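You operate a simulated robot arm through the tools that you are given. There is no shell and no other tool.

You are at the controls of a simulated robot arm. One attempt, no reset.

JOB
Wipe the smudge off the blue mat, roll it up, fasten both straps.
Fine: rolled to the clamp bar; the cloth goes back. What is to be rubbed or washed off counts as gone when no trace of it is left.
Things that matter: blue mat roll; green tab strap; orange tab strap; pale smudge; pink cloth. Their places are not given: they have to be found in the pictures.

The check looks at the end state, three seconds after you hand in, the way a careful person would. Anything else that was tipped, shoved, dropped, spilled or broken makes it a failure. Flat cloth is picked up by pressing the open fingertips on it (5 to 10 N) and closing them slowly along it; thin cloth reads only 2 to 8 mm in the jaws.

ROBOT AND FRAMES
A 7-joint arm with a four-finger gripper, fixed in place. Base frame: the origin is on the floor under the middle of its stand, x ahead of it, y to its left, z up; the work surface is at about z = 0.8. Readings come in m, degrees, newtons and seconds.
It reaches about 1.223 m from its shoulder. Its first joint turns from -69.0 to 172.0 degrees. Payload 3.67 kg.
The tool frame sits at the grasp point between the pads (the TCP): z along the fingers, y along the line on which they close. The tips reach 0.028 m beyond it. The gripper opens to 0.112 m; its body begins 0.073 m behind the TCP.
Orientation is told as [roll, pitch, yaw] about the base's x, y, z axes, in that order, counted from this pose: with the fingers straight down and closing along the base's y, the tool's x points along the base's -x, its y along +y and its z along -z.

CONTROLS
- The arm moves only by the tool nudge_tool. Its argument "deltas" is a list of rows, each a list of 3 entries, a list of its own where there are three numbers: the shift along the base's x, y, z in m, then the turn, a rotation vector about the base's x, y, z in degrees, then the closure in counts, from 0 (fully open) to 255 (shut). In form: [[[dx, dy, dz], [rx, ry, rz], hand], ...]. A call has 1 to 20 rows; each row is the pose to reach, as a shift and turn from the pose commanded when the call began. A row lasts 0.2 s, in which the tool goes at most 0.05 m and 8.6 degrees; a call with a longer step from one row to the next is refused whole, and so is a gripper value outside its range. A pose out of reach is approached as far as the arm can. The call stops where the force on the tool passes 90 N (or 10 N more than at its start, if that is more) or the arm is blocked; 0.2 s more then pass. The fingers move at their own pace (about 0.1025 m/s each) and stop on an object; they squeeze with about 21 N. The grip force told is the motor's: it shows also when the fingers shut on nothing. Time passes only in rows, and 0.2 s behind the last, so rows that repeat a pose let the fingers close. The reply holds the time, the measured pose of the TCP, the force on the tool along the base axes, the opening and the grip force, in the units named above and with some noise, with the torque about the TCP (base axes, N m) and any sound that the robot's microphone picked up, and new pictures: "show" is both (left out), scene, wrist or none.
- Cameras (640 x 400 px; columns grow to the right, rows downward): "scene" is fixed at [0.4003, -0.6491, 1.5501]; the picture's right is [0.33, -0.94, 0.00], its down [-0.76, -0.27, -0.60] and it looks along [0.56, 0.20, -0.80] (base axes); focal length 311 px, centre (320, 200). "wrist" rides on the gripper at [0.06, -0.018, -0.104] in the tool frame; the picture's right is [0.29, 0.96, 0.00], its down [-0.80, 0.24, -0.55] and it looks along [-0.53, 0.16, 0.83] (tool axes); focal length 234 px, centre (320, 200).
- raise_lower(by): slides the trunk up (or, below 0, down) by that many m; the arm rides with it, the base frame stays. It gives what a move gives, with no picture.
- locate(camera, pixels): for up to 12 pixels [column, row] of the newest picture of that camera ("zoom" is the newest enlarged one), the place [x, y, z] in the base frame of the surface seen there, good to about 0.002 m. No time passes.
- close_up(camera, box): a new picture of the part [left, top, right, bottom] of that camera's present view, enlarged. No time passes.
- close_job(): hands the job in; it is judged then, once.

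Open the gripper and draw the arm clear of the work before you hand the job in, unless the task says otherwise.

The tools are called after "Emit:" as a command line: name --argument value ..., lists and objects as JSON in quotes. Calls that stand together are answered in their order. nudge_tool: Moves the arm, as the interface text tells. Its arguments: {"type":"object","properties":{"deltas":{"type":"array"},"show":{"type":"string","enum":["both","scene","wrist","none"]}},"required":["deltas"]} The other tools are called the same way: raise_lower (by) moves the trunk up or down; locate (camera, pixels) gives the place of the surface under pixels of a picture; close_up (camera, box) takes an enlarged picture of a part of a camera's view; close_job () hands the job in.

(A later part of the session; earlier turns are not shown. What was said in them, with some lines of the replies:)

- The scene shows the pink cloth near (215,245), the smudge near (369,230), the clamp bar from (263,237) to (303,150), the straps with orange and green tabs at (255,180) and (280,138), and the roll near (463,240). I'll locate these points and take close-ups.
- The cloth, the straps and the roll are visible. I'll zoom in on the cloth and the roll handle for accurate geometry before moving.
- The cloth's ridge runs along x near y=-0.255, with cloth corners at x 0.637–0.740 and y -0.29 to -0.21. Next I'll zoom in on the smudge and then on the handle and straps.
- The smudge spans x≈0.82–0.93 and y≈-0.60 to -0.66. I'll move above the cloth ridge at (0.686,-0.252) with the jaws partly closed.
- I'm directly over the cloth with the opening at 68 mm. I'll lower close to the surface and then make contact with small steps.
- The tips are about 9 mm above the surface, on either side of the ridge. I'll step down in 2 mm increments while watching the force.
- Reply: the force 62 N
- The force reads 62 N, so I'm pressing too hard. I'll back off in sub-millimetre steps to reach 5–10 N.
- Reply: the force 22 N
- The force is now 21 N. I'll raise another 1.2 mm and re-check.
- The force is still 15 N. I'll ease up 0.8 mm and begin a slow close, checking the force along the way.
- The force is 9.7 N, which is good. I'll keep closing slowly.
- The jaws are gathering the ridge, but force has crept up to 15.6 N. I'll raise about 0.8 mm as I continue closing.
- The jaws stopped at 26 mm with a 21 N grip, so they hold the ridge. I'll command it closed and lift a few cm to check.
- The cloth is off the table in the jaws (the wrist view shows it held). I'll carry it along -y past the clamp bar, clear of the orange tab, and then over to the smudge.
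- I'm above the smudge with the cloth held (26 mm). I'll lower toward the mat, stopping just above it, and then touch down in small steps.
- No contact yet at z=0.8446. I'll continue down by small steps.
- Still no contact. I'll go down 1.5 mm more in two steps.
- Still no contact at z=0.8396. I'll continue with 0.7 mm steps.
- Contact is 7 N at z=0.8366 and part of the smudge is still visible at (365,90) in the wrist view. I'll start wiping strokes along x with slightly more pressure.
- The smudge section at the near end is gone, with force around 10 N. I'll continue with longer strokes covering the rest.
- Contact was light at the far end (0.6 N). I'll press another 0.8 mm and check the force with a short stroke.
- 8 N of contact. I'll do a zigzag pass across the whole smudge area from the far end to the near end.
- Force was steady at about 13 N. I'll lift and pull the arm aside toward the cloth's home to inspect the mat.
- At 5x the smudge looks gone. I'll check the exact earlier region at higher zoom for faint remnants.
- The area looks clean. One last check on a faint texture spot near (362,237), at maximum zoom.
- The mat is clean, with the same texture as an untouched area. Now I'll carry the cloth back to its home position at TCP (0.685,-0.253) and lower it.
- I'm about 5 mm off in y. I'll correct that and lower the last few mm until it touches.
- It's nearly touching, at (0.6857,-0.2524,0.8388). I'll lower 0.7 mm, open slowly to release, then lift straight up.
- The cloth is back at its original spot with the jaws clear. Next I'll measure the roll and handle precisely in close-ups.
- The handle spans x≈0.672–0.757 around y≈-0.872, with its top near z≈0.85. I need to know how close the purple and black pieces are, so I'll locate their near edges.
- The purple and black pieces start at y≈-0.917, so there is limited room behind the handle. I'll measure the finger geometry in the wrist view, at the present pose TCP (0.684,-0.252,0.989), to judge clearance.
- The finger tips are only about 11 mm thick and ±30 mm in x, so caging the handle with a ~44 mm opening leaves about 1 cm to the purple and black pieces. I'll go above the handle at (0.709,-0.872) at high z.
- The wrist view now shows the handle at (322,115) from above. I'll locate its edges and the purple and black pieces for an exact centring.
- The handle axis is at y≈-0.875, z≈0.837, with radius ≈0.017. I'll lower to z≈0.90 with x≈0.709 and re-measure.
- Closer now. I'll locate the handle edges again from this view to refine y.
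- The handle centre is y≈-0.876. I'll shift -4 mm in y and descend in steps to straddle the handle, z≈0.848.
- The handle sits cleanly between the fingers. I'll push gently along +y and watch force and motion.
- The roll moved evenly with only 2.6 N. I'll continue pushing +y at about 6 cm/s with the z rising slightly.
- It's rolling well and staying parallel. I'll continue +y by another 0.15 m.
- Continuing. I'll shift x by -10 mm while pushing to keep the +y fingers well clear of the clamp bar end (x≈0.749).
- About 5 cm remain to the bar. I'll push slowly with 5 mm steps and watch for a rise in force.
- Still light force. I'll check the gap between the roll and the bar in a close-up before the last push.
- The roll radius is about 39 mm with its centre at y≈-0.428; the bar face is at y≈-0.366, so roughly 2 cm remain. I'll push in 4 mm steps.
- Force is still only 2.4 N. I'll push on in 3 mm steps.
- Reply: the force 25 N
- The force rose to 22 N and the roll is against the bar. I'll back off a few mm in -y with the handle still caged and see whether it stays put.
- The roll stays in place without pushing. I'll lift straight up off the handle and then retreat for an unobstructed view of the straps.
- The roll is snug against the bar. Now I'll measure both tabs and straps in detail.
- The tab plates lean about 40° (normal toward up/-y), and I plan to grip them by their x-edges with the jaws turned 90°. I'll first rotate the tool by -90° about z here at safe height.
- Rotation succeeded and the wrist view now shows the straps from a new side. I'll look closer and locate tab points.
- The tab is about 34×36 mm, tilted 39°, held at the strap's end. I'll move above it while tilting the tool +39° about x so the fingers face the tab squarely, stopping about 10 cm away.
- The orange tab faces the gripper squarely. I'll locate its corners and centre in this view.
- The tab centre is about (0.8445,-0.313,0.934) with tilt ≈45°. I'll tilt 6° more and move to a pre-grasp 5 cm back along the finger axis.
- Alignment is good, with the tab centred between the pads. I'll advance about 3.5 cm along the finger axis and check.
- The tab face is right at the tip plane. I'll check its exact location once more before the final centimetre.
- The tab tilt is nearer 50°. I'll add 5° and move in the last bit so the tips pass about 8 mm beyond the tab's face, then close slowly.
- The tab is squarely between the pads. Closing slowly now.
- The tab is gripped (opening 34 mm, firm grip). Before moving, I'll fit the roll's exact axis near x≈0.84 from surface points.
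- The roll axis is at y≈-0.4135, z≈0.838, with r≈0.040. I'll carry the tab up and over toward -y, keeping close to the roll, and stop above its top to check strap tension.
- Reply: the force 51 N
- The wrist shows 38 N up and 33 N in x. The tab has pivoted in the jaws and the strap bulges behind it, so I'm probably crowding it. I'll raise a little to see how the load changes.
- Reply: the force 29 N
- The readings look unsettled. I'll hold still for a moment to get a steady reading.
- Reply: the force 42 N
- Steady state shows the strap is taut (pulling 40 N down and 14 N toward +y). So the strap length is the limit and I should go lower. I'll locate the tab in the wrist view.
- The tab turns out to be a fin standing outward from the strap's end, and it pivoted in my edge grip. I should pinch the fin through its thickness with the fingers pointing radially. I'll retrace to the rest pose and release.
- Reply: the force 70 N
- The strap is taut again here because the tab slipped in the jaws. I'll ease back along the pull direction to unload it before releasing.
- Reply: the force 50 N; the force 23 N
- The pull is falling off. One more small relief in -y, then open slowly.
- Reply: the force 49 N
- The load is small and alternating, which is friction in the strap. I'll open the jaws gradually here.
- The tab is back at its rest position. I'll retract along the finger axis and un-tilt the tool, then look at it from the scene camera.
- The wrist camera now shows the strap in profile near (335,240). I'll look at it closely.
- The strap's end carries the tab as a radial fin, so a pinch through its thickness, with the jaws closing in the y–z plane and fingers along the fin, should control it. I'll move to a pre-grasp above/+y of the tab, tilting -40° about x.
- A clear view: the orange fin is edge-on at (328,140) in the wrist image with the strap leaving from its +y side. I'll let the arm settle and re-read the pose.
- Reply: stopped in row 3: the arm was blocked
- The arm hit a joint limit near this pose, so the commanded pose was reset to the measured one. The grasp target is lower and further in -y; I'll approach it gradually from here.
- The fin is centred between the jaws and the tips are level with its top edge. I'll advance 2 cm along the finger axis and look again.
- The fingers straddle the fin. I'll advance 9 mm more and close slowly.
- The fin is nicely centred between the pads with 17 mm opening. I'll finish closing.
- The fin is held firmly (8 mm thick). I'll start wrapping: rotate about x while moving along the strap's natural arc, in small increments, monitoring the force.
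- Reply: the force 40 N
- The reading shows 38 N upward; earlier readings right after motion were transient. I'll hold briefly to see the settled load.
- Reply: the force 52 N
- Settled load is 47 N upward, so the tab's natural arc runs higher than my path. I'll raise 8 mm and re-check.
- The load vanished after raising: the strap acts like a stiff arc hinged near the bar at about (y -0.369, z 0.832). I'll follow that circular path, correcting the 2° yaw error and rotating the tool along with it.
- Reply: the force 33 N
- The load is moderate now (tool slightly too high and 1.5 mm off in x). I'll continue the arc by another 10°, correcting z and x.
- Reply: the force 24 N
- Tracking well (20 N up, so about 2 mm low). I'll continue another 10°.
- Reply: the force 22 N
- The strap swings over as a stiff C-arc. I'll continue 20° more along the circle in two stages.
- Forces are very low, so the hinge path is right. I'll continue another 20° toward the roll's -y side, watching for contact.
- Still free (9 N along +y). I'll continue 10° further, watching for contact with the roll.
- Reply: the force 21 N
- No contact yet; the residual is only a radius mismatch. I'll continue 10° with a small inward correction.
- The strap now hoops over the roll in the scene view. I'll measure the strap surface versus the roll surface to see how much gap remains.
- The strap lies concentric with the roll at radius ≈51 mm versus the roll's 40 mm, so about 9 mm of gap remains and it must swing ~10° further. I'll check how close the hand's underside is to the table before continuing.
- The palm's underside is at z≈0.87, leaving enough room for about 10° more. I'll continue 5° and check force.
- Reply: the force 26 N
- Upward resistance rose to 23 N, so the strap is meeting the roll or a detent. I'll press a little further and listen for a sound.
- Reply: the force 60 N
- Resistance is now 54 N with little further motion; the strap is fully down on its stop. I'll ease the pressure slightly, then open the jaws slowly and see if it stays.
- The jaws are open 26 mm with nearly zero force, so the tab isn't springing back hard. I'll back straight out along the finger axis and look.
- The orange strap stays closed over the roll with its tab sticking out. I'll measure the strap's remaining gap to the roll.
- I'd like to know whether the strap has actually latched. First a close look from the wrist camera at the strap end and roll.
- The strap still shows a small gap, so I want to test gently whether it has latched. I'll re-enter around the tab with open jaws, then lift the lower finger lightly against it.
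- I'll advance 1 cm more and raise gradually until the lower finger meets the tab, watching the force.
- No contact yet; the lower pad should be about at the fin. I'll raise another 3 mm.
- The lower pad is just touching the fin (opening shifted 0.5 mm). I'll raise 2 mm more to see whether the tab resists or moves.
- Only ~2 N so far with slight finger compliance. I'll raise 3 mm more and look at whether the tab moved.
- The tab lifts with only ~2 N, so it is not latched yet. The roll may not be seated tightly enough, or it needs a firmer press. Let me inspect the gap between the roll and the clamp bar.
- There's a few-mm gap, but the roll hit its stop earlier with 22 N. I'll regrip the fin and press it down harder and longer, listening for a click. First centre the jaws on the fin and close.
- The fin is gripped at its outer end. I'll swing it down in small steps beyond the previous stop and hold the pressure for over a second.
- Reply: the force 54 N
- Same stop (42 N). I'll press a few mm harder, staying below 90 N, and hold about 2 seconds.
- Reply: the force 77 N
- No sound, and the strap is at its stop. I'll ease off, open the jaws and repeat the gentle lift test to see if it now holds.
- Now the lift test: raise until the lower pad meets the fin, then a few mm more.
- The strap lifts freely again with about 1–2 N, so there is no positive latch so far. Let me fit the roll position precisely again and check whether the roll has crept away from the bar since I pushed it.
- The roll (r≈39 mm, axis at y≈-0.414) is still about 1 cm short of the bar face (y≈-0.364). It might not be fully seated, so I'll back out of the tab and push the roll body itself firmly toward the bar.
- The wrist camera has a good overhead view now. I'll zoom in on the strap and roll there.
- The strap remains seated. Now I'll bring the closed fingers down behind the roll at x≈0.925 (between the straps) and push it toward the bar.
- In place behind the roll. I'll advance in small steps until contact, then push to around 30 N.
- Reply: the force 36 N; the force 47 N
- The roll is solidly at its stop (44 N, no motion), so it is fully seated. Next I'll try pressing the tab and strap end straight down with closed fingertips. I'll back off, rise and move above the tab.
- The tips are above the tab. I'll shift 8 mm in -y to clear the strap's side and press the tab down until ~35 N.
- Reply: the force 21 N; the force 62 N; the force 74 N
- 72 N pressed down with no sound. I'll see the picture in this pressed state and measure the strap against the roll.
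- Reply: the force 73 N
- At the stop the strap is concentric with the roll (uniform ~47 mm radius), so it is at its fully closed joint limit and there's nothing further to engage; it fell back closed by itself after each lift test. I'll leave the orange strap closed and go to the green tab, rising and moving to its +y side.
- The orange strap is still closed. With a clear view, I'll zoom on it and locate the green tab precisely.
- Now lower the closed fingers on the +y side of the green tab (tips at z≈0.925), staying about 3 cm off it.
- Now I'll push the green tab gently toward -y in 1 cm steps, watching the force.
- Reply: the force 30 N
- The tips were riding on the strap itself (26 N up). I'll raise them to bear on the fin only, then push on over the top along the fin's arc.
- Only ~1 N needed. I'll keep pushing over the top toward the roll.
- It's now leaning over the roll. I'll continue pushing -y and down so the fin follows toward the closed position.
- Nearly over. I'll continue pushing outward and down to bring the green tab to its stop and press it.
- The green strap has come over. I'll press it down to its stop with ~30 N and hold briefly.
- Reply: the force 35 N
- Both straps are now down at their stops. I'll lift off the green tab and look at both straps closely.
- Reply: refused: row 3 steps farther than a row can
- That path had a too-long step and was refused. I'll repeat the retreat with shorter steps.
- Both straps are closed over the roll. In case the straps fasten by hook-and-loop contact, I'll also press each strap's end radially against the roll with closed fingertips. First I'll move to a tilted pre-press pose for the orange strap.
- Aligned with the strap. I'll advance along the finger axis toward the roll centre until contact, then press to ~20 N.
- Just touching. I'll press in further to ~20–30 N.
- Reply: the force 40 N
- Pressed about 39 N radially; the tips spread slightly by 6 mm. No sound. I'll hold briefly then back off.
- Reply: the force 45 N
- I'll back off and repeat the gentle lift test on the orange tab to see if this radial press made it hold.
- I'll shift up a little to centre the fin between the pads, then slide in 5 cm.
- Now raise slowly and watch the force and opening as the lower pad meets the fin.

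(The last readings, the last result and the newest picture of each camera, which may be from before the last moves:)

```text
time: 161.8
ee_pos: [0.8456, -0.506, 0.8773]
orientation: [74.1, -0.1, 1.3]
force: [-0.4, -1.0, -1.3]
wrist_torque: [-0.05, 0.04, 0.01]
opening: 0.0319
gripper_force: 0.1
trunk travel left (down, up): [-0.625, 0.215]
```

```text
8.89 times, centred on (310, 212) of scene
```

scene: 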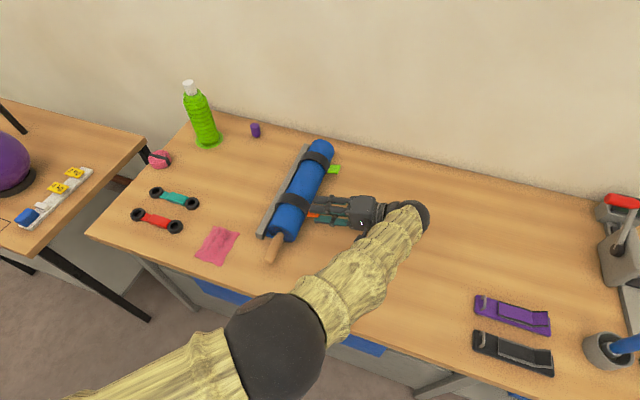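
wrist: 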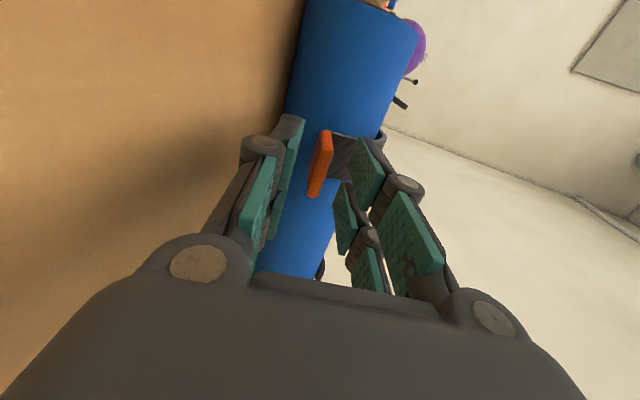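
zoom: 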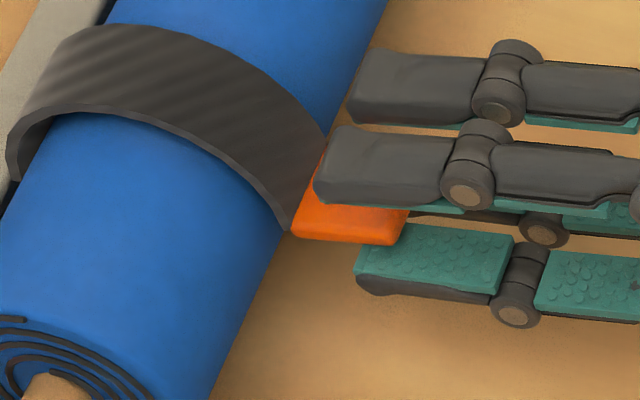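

It still lifts with ~1.3 N. To understand whether there's a detent near closed, I'll raise the tab about 3 cm, drop the finger away and see if the strap stays or falls back.

Emit:
nudge_tool --deltas '[[[0, 0.001, 0.007], [0, 0, 0], 185], [[0, 0.002, 0.014], [0, 0, 0], 185], [[0, 0.003, 0.021], [0, 0, 0], 185], [[0, 0.004, 0.028], [0, 0, 0], 185], [[0, 0.004, 0.028], [0, 0, 0], 185], [[0, 0.002, 0.014], [0, 0, 0], 185], [[0, 0.0, 0.0], [0, 0, 0], 185], [[0, -0.001, -0.012], [0, 0, 0], 185], [[0, -0.001, -0.012], [0, 0, 0], 185]]' --show "both"

Emit:
close_up --camera "scene" --box '[270, 180, 350, 240]'

Emit:
close_up --camera "wrist" --box '[240, 80, 440, 260]'

```text
time: 163.8
ee_pos: [0.8456, -0.5061, 0.8661]
orientation: [74.0, -0.1, 1.2]
force: [-0.7, -0.5, -0.3]
wrist_torque: [0.0, -0.01, -0.02]
opening: 0.0311
gripper_force: 0.1
trunk travel left (down, up): [-0.625, 0.215]
```

scene: 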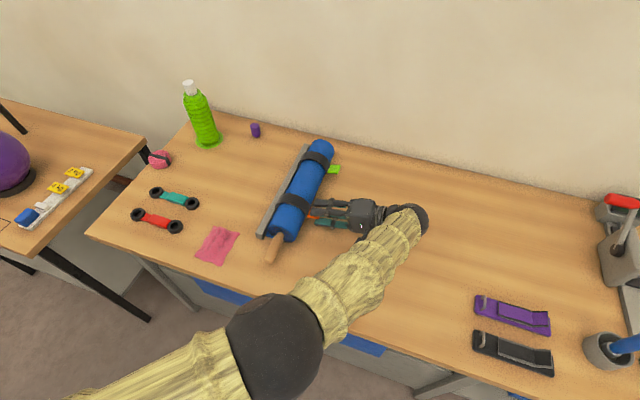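
wrist: 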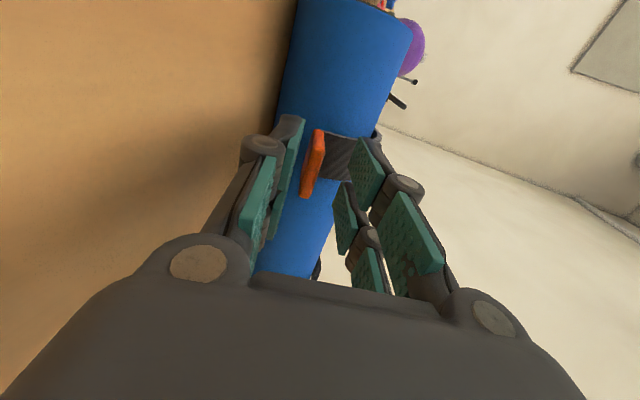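

```text
6.67 times, centred on (310, 210) of scene
```

zoom: 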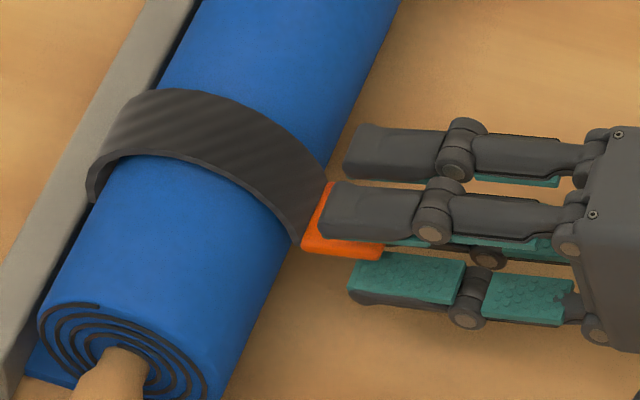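

```text
2.22 times, centred on (340, 170) of wrist
```

zoom: 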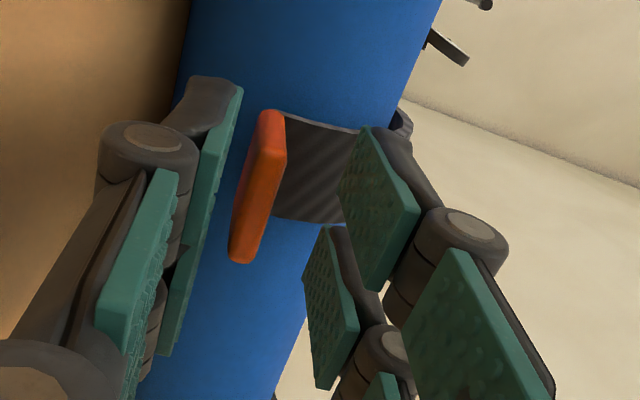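

The strap fell back closed on its own once the finger dropped. I'll measure the lifting force at a few heights to see whether something holds it near the closed position.

Emit:
nudge_tool --deltas '[[[0, 0.001, 0.006], [0, 0, 0], 185], [[0, 0.002, 0.013], [0, 0, 0], 185], [[0, 0.002, 0.013], [0, 0, 0], 185], [[0, 0.002, 0.013], [0, 0, 0], 185]]' --show "none"

Emit:
nudge_tool --deltas '[[[0, 0.001, 0.006], [0, 0, 0], 185], [[0, 0.002, 0.012], [0, 0, 0], 185], [[0, 0.002, 0.012], [0, 0, 0], 185], [[0, 0.002, 0.012], [0, 0, 0], 185]]' --show "none"

Emit:
nudge_tool --deltas '[[[0, 0.001, 0.006], [0, 0, 0], 185], [[0, 0.003, 0.012], [0, 0, 0], 185], [[0, 0.003, 0.012], [0, 0, 0], 185], [[0, 0.003, 0.012], [0, 0, 0], 185]]' --show "both"

Emit:
close_up --camera "scene" --box '[270, 170, 350, 240]'

```text
time: 164.8
ee_pos: [0.8454, -0.5051, 0.8764]
orientation: [74.1, -0.1, 1.4]
force: [-0.6, 0.0, -2.1]
wrist_torque: [-0.05, 0.05, -0.01]
opening: 0.0312
gripper_force: 0.5
trunk travel left (down, up): [-0.625, 0.215]
```

```text
time: 165.8
ee_pos: [0.8458, -0.5033, 0.8904]
orientation: [74.3, -0.1, 1.3]
force: [-0.2, 0.7, 0.5]
wrist_torque: [-0.02, 0.0, -0.02]
opening: 0.0309
gripper_force: 0.1
trunk travel left (down, up): [-0.625, 0.215]
```

```text
time: 166.8
ee_pos: [0.8449, -0.4993, 0.9026]
orientation: [74.1, 0.0, 1.3]
force: [0.7, 0.0, 0.2]
wrist_torque: [-0.01, -0.03, 0.0]
opening: 0.0306
gripper_force: 0.1
trunk travel left (down, up): [-0.625, 0.215]
```

scene: 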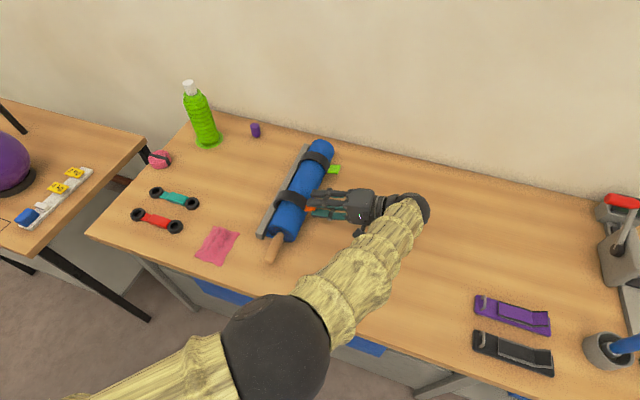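
wrist: 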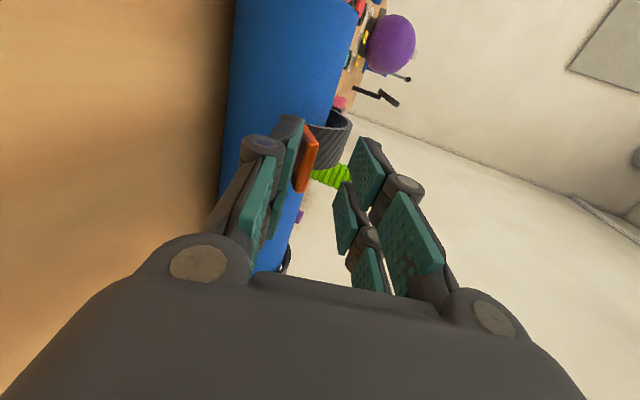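

```text
5.71 times, centred on (310, 205) of scene
```

zoom: 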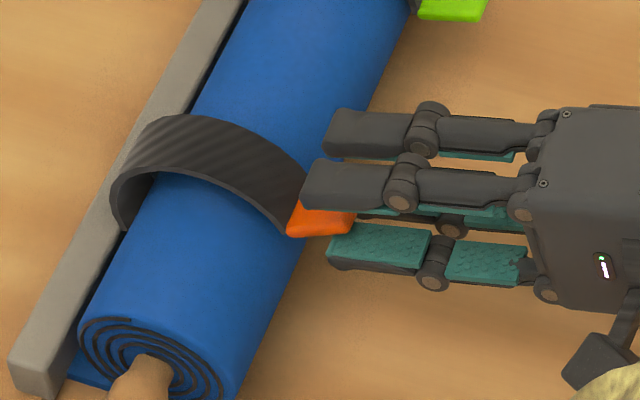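

Very useful: lifting needs ~2 N within the first ~1 cm but 0 N beyond, so a catch does hold the strap at its closed position. I'll lower it back down and then press it home again.

Emit:
nudge_tool --deltas '[[[0, -0.002, -0.01], [0, 0, 0], 185], [[0, -0.004, -0.02], [0, 0, 0], 185], [[0, -0.006, -0.03], [0, 0, 0], 185], [[0, -0.007, -0.04], [0, 0, 0], 185], [[0, -0.0075, -0.045], [0, 0, 0], 185], [[0, -0.0075, -0.045], [0, 0, 0], 185]]' --show "both"

Emit:
close_up --camera "scene" --box '[270, 170, 350, 240]'

Emit:
close_up --camera "wrist" --box '[240, 80, 440, 260]'

```text
time: 168.2
ee_pos: [0.8446, -0.5072, 0.8566]
orientation: [74.1, -0.1, 1.3]
force: [-0.2, 0.7, 0.7]
wrist_torque: [0.0, 0.0, 0.0]
opening: 0.0308
gripper_force: 0.2
trunk travel left (down, up): [-0.625, 0.215]
```

scene: 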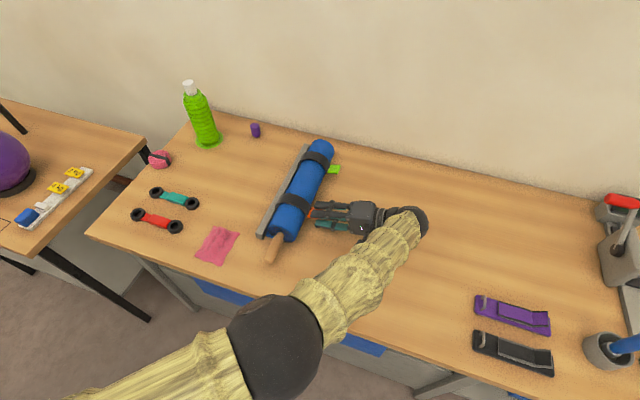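
wrist: 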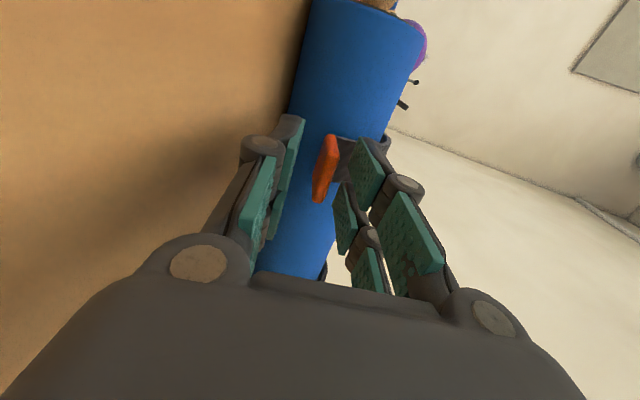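

```text
5.71 times, centred on (310, 205) of scene
```

zoom: 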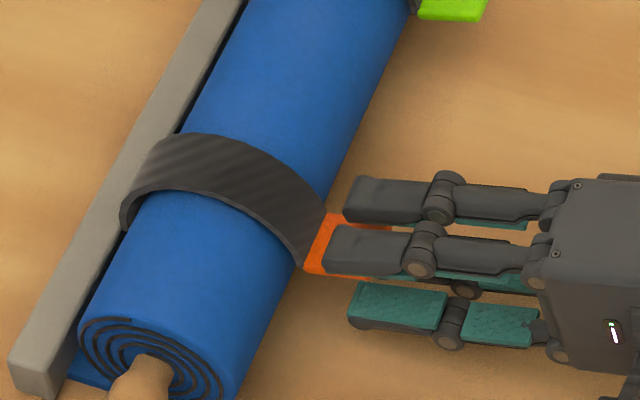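

```text
2.22 times, centred on (340, 170) of wrist
```

zoom: 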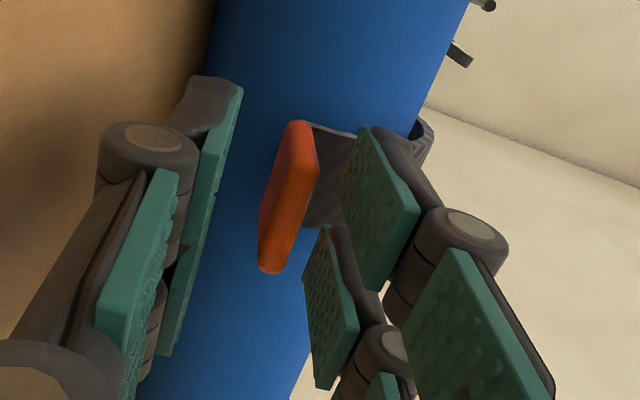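

The strap is back at its closed position. I'll withdraw, return to vertical with closed fingers, and press the orange tab home again.

Emit:
nudge_tool --deltas '[[[0, -0.015, 0.0042], [0, 0, 0], 185], [[0, -0.03, 0.0084], [0, 0, 0], 185], [[0, -0.045, 0.0126], [0, 0, 0], 185], [[0, -0.06, 0.0168], [0, 0, 0], 185], [[0, -0.08, 0.05], [-4, 0, 0], 200], [[0, -0.09, 0.09], [-12, 0, 0], 230], [[0, -0.09, 0.12], [-20, 0, 0], 255], [[0, -0.09, 0.14], [-28, 0, 0], 255], [[0, -0.09, 0.15], [-36, 0, 0], 255], [[0, -0.08, 0.15], [-44, 0, 0], 255], [[0, -0.06, 0.15], [-52, 0, 0], 255], [[0, -0.04, 0.15], [-60, 0, 0], 255], [[0, -0.01, 0.14], [-68, 0, 0], 255], [[0, 0.015, 0.12], [-74, 0, 0], 255], [[0, 0.023, 0.09], [-74, 0, 0], 255], [[0, 0.023, 0.06], [-74, 0, 0], 255], [[0, 0.023, 0.06], [-74, 0, 0], 255]]' --show "both"

Emit:
close_up --camera "wrist" --box '[220, 60, 440, 240]'

```text
time: 171.8
ee_pos: [0.8446, -0.4849, 0.9179]
orientation: [0.1, 1.2, 0.4]
force: [-0.8, 0.5, 0.8]
wrist_torque: [0.04, -0.03, 0.01]
opening: 0.0
gripper_force: 20.4
trunk travel left (down, up): [-0.625, 0.215]
```

scene: 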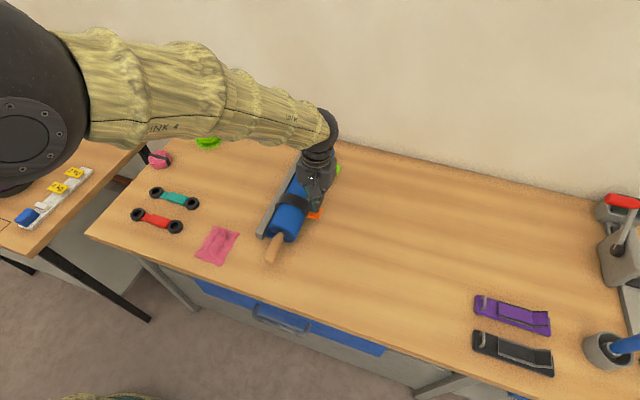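
wrist: 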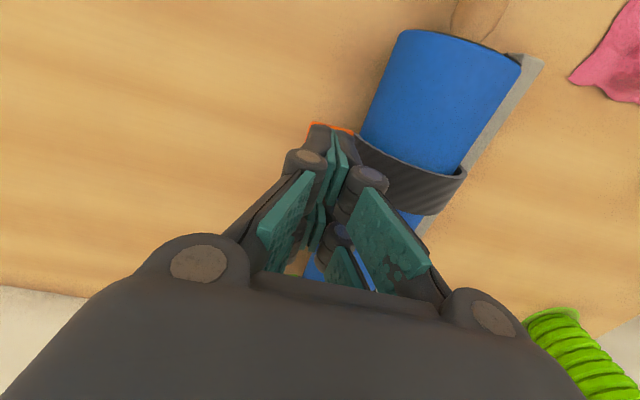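

```text
2.22 times, centred on (330, 150) of wrist
```

zoom: 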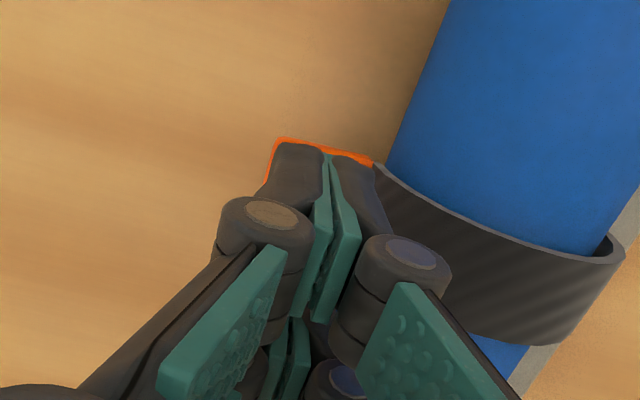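

Directly above the orange tab. I'll press it down gradually to its stop.

Emit:
nudge_tool --deltas '[[[0, 0, -0.015], [0, 0, 0], 255], [[0, 0, -0.03], [0, 0, 0], 255], [[0, 0, -0.035], [0, 0, 0], 255], [[0, 0, -0.038], [0, 0, 0], 255], [[0, 0, -0.038], [0, 0, 0], 255]]' --show "none"

Emit:
nudge_tool --deltas '[[[0, 0, -0.002], [0, 0, 0], 255], [[0, 0, -0.003], [0, 0, 0], 255], [[0, 0, -0.003], [0, 0, 0], 255], [[0, 0, -0.003], [0, 0, 0], 255], [[0, 0, -0.003], [0, 0, 0], 255], [[0, 0, -0.003], [0, 0, 0], 255], [[0, 0, -0.003], [0, 0, 0], 255]]' --show "none"

```text
time: 173.0
ee_pos: [0.8454, -0.4845, 0.8832]
orientation: [-0.2, 1.0, 0.4]
force: [3.0, -9.1, 23.4]
wrist_torque: [-0.45, -0.31, -0.07]
opening: 0.0
gripper_force: 21.0
trunk travel left (down, up): [-0.625, 0.215]
```

```text
time: 174.6
ee_pos: [0.8453, -0.4825, 0.8802]
orientation: [-0.1, 1.0, 0.5]
force: [12.4, -10.7, 46.6]
wrist_torque: [-0.63, -0.63, 0.09]
opening: 0.0
gripper_force: 21.9
trunk travel left (down, up): [-0.625, 0.215]
```

Pressed at 47 N for over a second. I'll rise and do the same firm press on the green tab.

Emit:
nudge_tool --deltas '[[[0, 0, 0.02], [0, 0, 0], 255], [[0, -0.005, 0.06], [0, 0, 0], 255], [[0.03, -0.005, 0.085], [0, 0, 0], 255], [[0.075, -0.002, 0.09], [0, 0, 0], 255], [[0.12, 0, 0.09], [0, 0, 0], 255], [[0.161, 0, 0.08], [0, 0, 0], 255], [[0.161, 0, 0.045], [0, 0, 0], 255], [[0.161, 0, 0.02], [0, 0, 0], 255], [[0.161, 0, 0.02], [0, 0, 0], 255]]' --show "both"

Emit:
close_up --camera "scene" --box '[260, 130, 360, 250]'

```text
time: 176.6
ee_pos: [1.0037, -0.4873, 0.8986]
orientation: [0.0, 1.2, 0.4]
force: [-0.4, -0.4, 0.1]
wrist_torque: [-0.01, 0.0, -0.01]
opening: 0.0
gripper_force: 21.0
trunk travel left (down, up): [-0.625, 0.215]
```

scene: 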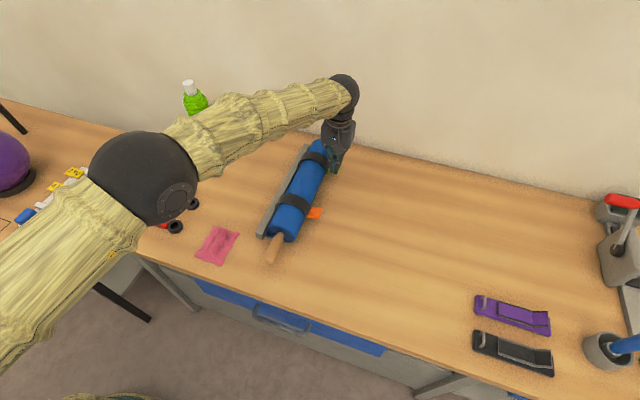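
wrist: 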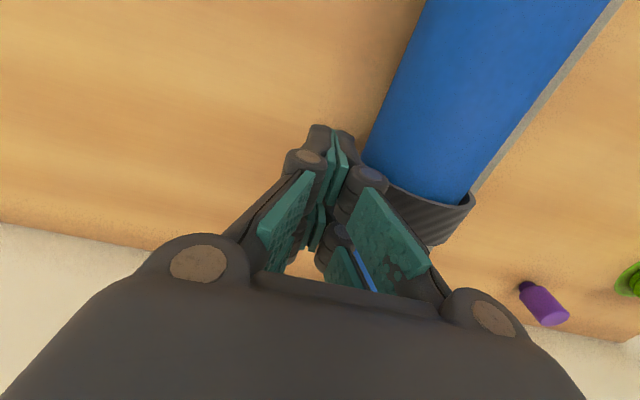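

```text
3.33 times, centred on (310, 190) of scene
```

zoom: 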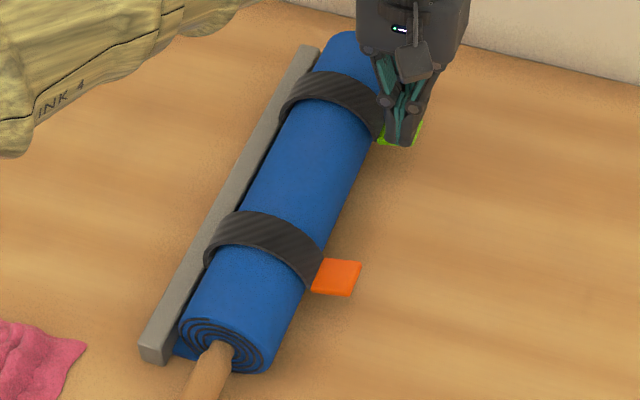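

Over the green tab. I'll press it down to about 50 N and hold.

Emit:
nudge_tool --deltas '[[[0, 0, -0.01], [0, 0, 0], 255], [[0, 0, -0.016], [0, 0, 0], 255], [[0, 0, -0.02], [0, 0, 0], 255], [[0, 0, -0.02], [0, 0, 0], 255]]' --show "none"

Emit:
nudge_tool --deltas '[[[0, 0, -0.002], [0, 0, 0], 255], [[0, 0, -0.003], [0, 0, 0], 255], [[0, 0, -0.003], [0, 0, 0], 255], [[0, 0, -0.003], [0, 0, 0], 255], [[0, 0, -0.003], [0, 0, 0], 255], [[0, 0, -0.003], [0, 0, 0], 255]]' --show "none"

```text
time: 177.6
ee_pos: [1.0052, -0.486, 0.8821]
orientation: [-0.2, 0.8, 0.5]
force: [9.8, -14.8, 36.9]
wrist_torque: [-0.63, -0.63, -0.06]
opening: 0.0
gripper_force: 21.3
trunk travel left (down, up): [-0.625, 0.215]
```

```text
time: 179.0
ee_pos: [1.0033, -0.4825, 0.8798]
orientation: [0.0, 0.7, 0.5]
force: [5.4, -16.7, 50.7]
wrist_torque: [-0.8, -0.68, -0.08]
opening: 0.0
gripper_force: 21.1
trunk travel left (down, up): [-0.625, 0.215]
```

Pressed at ~51 N. Now I'll rise, return to the side pose at the orange tab, and confirm with a small (5 mm) lift that the catch re-engaged.

Emit:
nudge_tool --deltas '[[[0, 0, 0.03], [0, 0, 0], 255], [[0, -0.01, 0.075], [0, 0, 0], 255], [[-0.025, -0.035, 0.1], [0, 0, 0], 255], [[-0.06, -0.06, 0.11], [0, 0, 0], 240], [[-0.1, -0.08, 0.11], [0, 0, 0], 220], [[-0.14, -0.1, 0.11], [0, 0, 0], 185], [[-0.157, -0.12, 0.11], [8, 0, 0], 185], [[-0.157, -0.125, 0.11], [16, 0, 0], 185], [[-0.157, -0.125, 0.11], [24, 0, 0], 185], [[-0.157, -0.125, 0.1], [32, 0, 0], 185], [[-0.157, -0.125, 0.09], [40, 0, 0], 185], [[-0.157, -0.125, 0.08], [48, 0, 0], 185], [[-0.157, -0.125, 0.065], [56, 0, 0], 185], [[-0.157, -0.125, 0.045], [64, 0, 0], 185], [[-0.157, -0.12, 0.03], [72, 0, 0], 185], [[-0.157, -0.105, 0.006], [74, 0, 0], 185], [[-0.157, -0.08, -0.01], [74, 0, 0], 185], [[-0.157, -0.08, -0.01], [74, 0, 0], 185]]' --show "both"

Emit:
close_up --camera "scene" --box '[270, 130, 370, 245]'

```text
time: 182.8
ee_pos: [0.8511, -0.5657, 0.8617]
orientation: [74.1, -0.1, 1.3]
force: [-0.4, -0.2, -0.1]
wrist_torque: [0.01, 0.01, 0.01]
opening: 0.031
gripper_force: 0.1
out of reach, approached as far as the arm can: row 15, 16
trunk travel left (down, up): [-0.625, 0.215]
```

scene: 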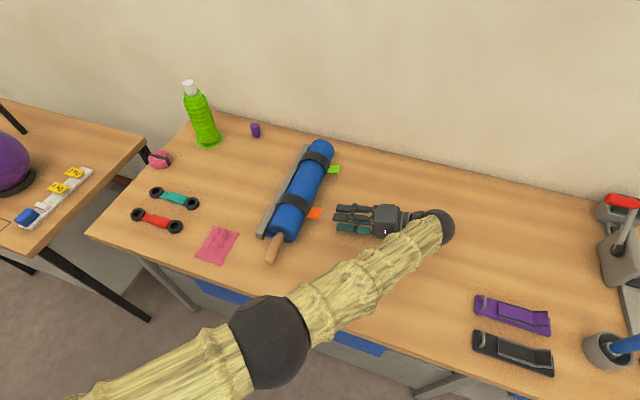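
wrist: 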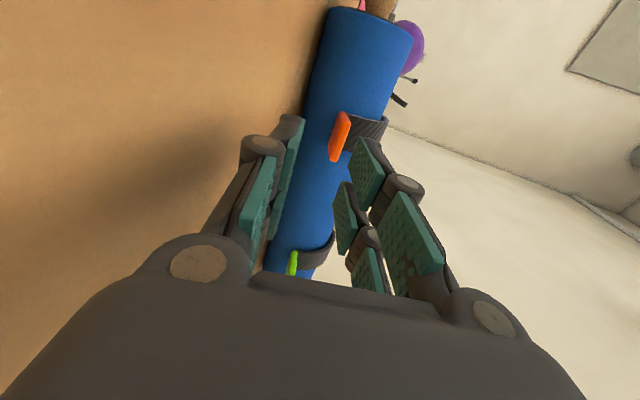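

```text
3.48 times, centred on (320, 188) of scene
```

zoom: 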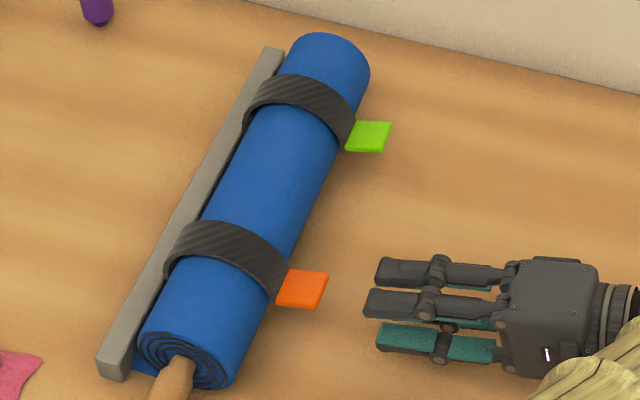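

Both straps look closed. I'll slide in around the orange fin as before and do the small lift check.

Emit:
nudge_tool --deltas '[[[-0.003, 0.0027, 0.0096], [0, 0, 0], 185], [[-0.005, 0.02, 0.005], [0, 0, 0], 185], [[-0.005, 0.038, 0.0], [0, 0, 0], 185], [[-0.005, 0.0555, -0.0005], [0, 0, 0], 185], [[-0.005, 0.0555, -0.0005], [0, 0, 0], 185]]' --show "none"

Emit:
nudge_tool --deltas '[[[0, 0.001, 0.004], [0, 0, 0], 185], [[0, 0.002, 0.0085], [0, 0, 0], 185], [[0, 0.002, 0.0085], [0, 0, 0], 185]]' --show "none"

Emit:
nudge_tool --deltas '[[[0, 0.0005, 0.002], [0, 0, 0], 185], [[0, 0.0005, 0.002], [0, 0, 0], 185]]' --show "none"

Emit:
nudge_tool --deltas '[[[0, 0.0005, 0.002], [0, 0, 0], 185], [[0, 0.0005, 0.002], [0, 0, 0], 185], [[0, 0.0005, 0.002], [0, 0, 0], 185]]' --show "both"

Emit:
close_up --camera "scene" --box '[280, 190, 340, 235]'

```text
time: 184.0
ee_pos: [0.8446, -0.5084, 0.8626]
orientation: [74.1, 0.0, 1.3]
force: [0.7, -1.0, 0.5]
wrist_torque: [-0.04, 0.02, 0.0]
opening: 0.0308
gripper_force: 0.1
trunk travel left (down, up): [-0.625, 0.215]
```

```text
time: 184.8
ee_pos: [0.8438, -0.5058, 0.8704]
orientation: [74.1, -0.1, 1.2]
force: [0.4, 0.6, -0.1]
wrist_torque: [-0.01, 0.01, 0.01]
opening: 0.0307
gripper_force: 0.1
trunk travel left (down, up): [-0.625, 0.215]
```

```text
time: 185.4
ee_pos: [0.8439, -0.5052, 0.87]
orientation: [74.1, -0.1, 1.3]
force: [0.1, 0.5, -0.8]
wrist_torque: [0.0, 0.01, -0.01]
opening: 0.031
gripper_force: 0.3
trunk travel left (down, up): [-0.625, 0.215]
```

```text
time: 186.2
ee_pos: [0.8457, -0.5061, 0.8745]
orientation: [74.2, -0.1, 1.4]
force: [-0.8, -0.1, -1.6]
wrist_torque: [-0.02, 0.05, 0.03]
opening: 0.0314
gripper_force: 0.3
trunk travel left (down, up): [-0.625, 0.215]
```

scene: 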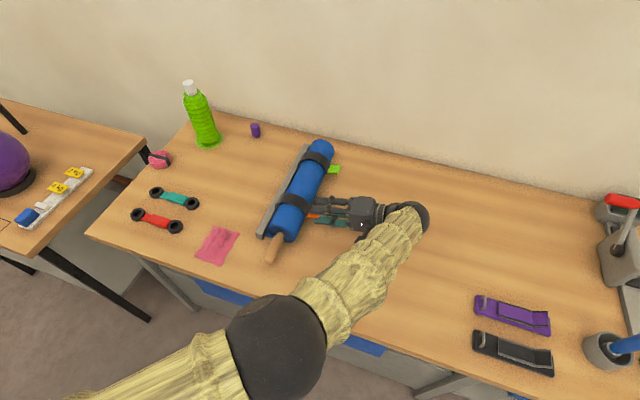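
wrist: 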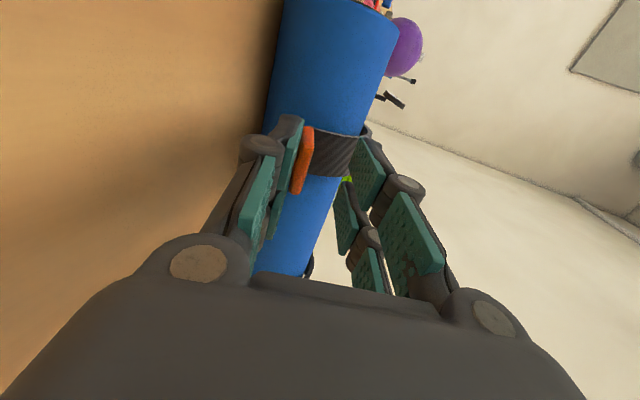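

```text
8.89 times, centred on (310, 212) of scene
```

zoom: 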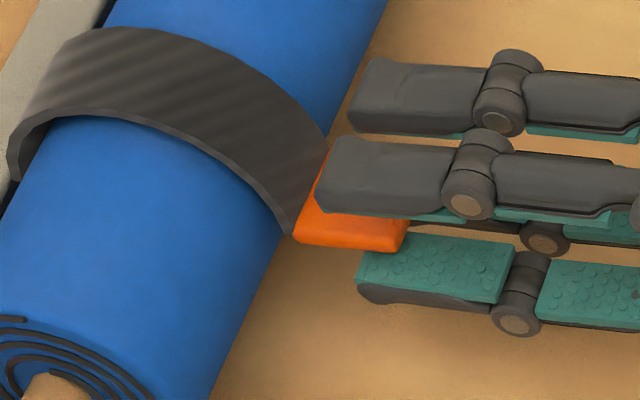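

The resistance (≈1.6 N with finger deflection) is present again, so the catch has re-engaged. I'll lower off the fin gently and withdraw.

Emit:
nudge_tool --deltas '[[[0, -0.001, -0.004], [0, 0, 0], 185], [[0, -0.002, -0.008], [0, 0, 0], 185], [[0, -0.003, -0.0115], [0, 0, 0], 185], [[0, -0.018, -0.0073], [0, 0, 0], 185], [[0, -0.033, -0.003], [0, 0, 0], 185], [[0, -0.048, 0.0012], [0, 0, 0], 185], [[0, -0.063, 0.0054], [0, 0, 0], 185], [[0, -0.08, 0.03], [-4, 0, 0], 185], [[0, -0.08, 0.07], [-12, 0, 0], 160], [[0, -0.08, 0.11], [-20, 0, 0], 130], [[0, -0.08, 0.14], [-28, 0, 0], 100], [[0, -0.08, 0.16], [-36, 0, 0], 80], [[0, -0.08, 0.17], [-44, 0, 0], 60], [[0, -0.08, 0.18], [-52, 0, 0], 40], [[0, -0.08, 0.18], [-60, 0, 0], 20], [[0, -0.08, 0.18], [-68, 0, 0], 0], [[0, -0.08, 0.18], [-74, 0, 0], 0], [[0, -0.08, 0.18], [-74, 0, 0], 0]]' --show "both"

Emit:
close_up --camera "scene" --box '[250, 130, 350, 250]'

```text
time: 190.0
ee_pos: [0.8432, -0.588, 1.0541]
orientation: [-0.1, 1.2, 0.5]
force: [-0.7, -0.3, -0.2]
wrist_torque: [0.04, 0.01, 0.0]
opening: 0.112
gripper_force: 0.1
trunk travel left (down, up): [-0.625, 0.215]
```

scene: 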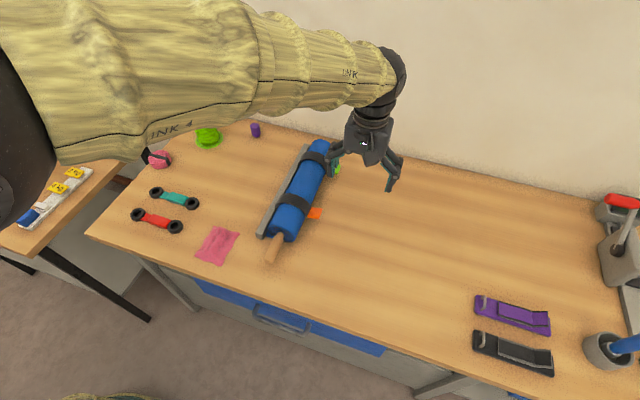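
wrist: 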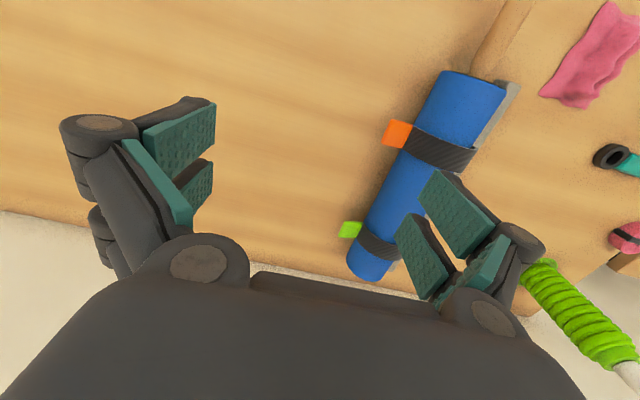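

```text
3.33 times, centred on (300, 190) of scene
```

zoom: 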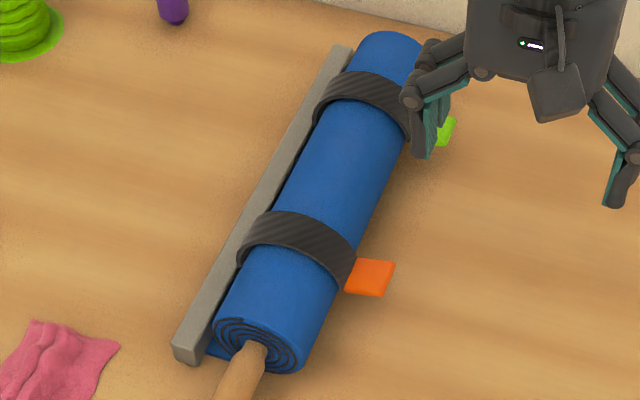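

Both straps are closed and held, and the jaws are open. I'll retreat the arm up and back toward the robot, clear of the work.

Emit:
nudge_tool --deltas '[[[0, 0, 0.03], [0, 0, 0], 0], [[-0.03, 0.01, 0.06], [0, 0, 0], 0], [[-0.07, 0.02, 0.08], [0, 0, 0], 0], [[-0.11, 0.04, 0.09], [0, 0, 0], 0], [[-0.15, 0.06, 0.09], [0, 0, 0], 0], [[-0.19, 0.08, 0.09], [0, 0, 0], 0], [[-0.22, 0.11, 0.09], [0, 0, 0], 0], [[-0.25, 0.14, 0.09], [0, 0, 0], 0], [[-0.27, 0.18, 0.09], [0, 0, 0], 0], [[-0.28, 0.22, 0.09], [0, 0, 0], 0], [[-0.28, 0.22, 0.09], [0, 0, 0], 0]]' --show "both"

Emit:
close_up --camera "scene" --box '[250, 130, 350, 250]'

Emit:
close_up --camera "scene" --box '[420, 260, 640, 390]'

Emit:
close_up --camera "scene" --box '[120, 60, 320, 280]'

```text
time: 192.4
ee_pos: [0.5628, -0.3648, 1.1427]
orientation: [0.1, 1.1, 0.4]
force: [0.9, -0.4, 0.7]
wrist_torque: [0.02, 0.02, -0.02]
opening: 0.112
gripper_force: 0.1
trunk travel left (down, up): [-0.625, 0.215]
```

scene: 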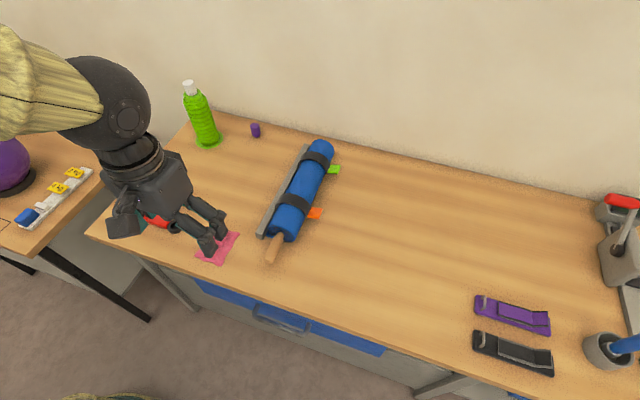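
wrist: 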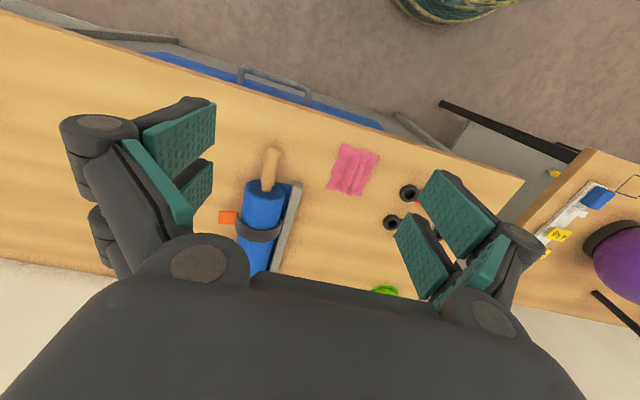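

```text
3.33 times, centred on (300, 190) of scene
```

zoom: 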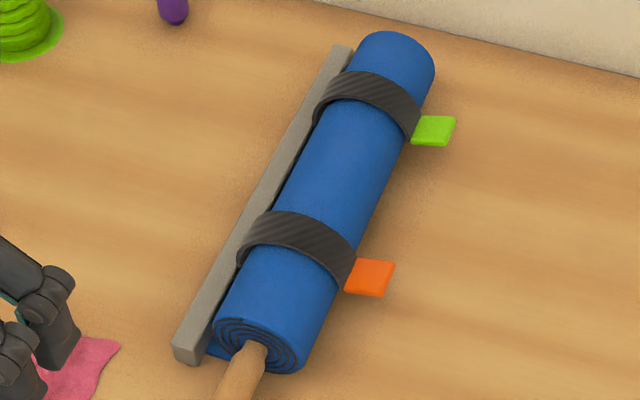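

```text
2.91 times, centred on (530, 325) of scene
```

zoom: 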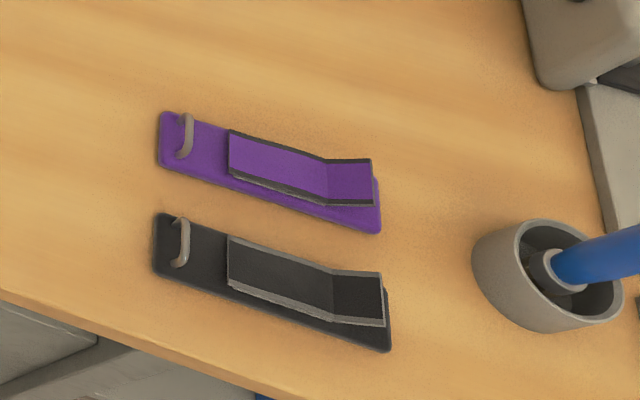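

```text
1.82 times, centred on (220, 170) of scene
```

zoom: 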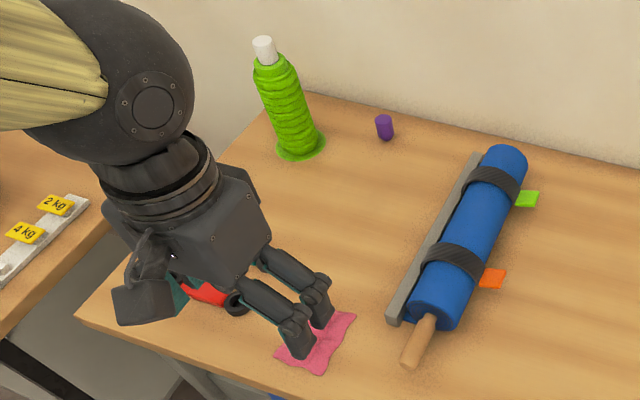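

All other objects look undisturbed. A final check of the cloth's corners and the closed angle of both tabs.

Emit:
locate --camera "wrist" --pixels '[[340, 146], [378, 154], [364, 193], [328, 187], [352, 170]]'

Emit:
locate --camera "scene" --pixels '[[334, 169], [331, 170], [337, 168], [314, 213], [310, 214], [318, 212], [320, 158], [312, 154], [326, 165], [288, 197], [296, 197], [303, 206]]'

```text
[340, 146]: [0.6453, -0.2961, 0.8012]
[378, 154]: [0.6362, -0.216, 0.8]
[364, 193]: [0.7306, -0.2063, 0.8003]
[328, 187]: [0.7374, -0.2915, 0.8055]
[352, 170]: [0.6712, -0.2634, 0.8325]
```

```text
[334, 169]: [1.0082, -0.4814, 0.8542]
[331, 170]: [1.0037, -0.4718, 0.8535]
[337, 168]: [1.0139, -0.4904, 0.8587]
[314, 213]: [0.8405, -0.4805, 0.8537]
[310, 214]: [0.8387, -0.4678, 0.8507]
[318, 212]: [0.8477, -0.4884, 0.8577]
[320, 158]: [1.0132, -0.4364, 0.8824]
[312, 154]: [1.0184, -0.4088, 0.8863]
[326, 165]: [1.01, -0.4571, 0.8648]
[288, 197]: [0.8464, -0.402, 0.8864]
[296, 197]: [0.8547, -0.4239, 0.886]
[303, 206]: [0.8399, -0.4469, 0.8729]
```

Both tabs sit at the same closed angle (z≈0.854) and the roll is at the clamp bar. The smudge was gone before I rolled the mat. The cloth is back within a few millimetres of where it started, and the arm is clear with open jaws. Handing in.

Emit:
close_job

```text
The job is handed in.
```

I've handed the job in. The mat is wiped and rolled, both straps are closed over it, and the cloth is back. The one thing I'm less sure of is how firmly the straps are fastened.

- **Smudge:** No trace showed at full zoom before I rolled the mat.
- **Roll:** It sits against its hard stop next to the clamp bar. A push of about 44 N didn't move it. About 1 cm of gap to the bar remains, which is where the straps pass through.
- **Straps:** The green and orange straps are both at their closed stops, at the same angle. On the orange one I felt a catch of about 2 N that lets go if the tab is lifted more than about 1 cm. I pulled it free once while testing, then pressed it closed again and felt the catch return. I pressed the green strap the same way but couldn't reach it to test its hold. Neither strap clicked.
- **Cloth:** It is back within about 1 cm of its original corners.
- **Everything else:** Nothing else looks moved in the final pictures, and the arm is drawn back with the gripper open.
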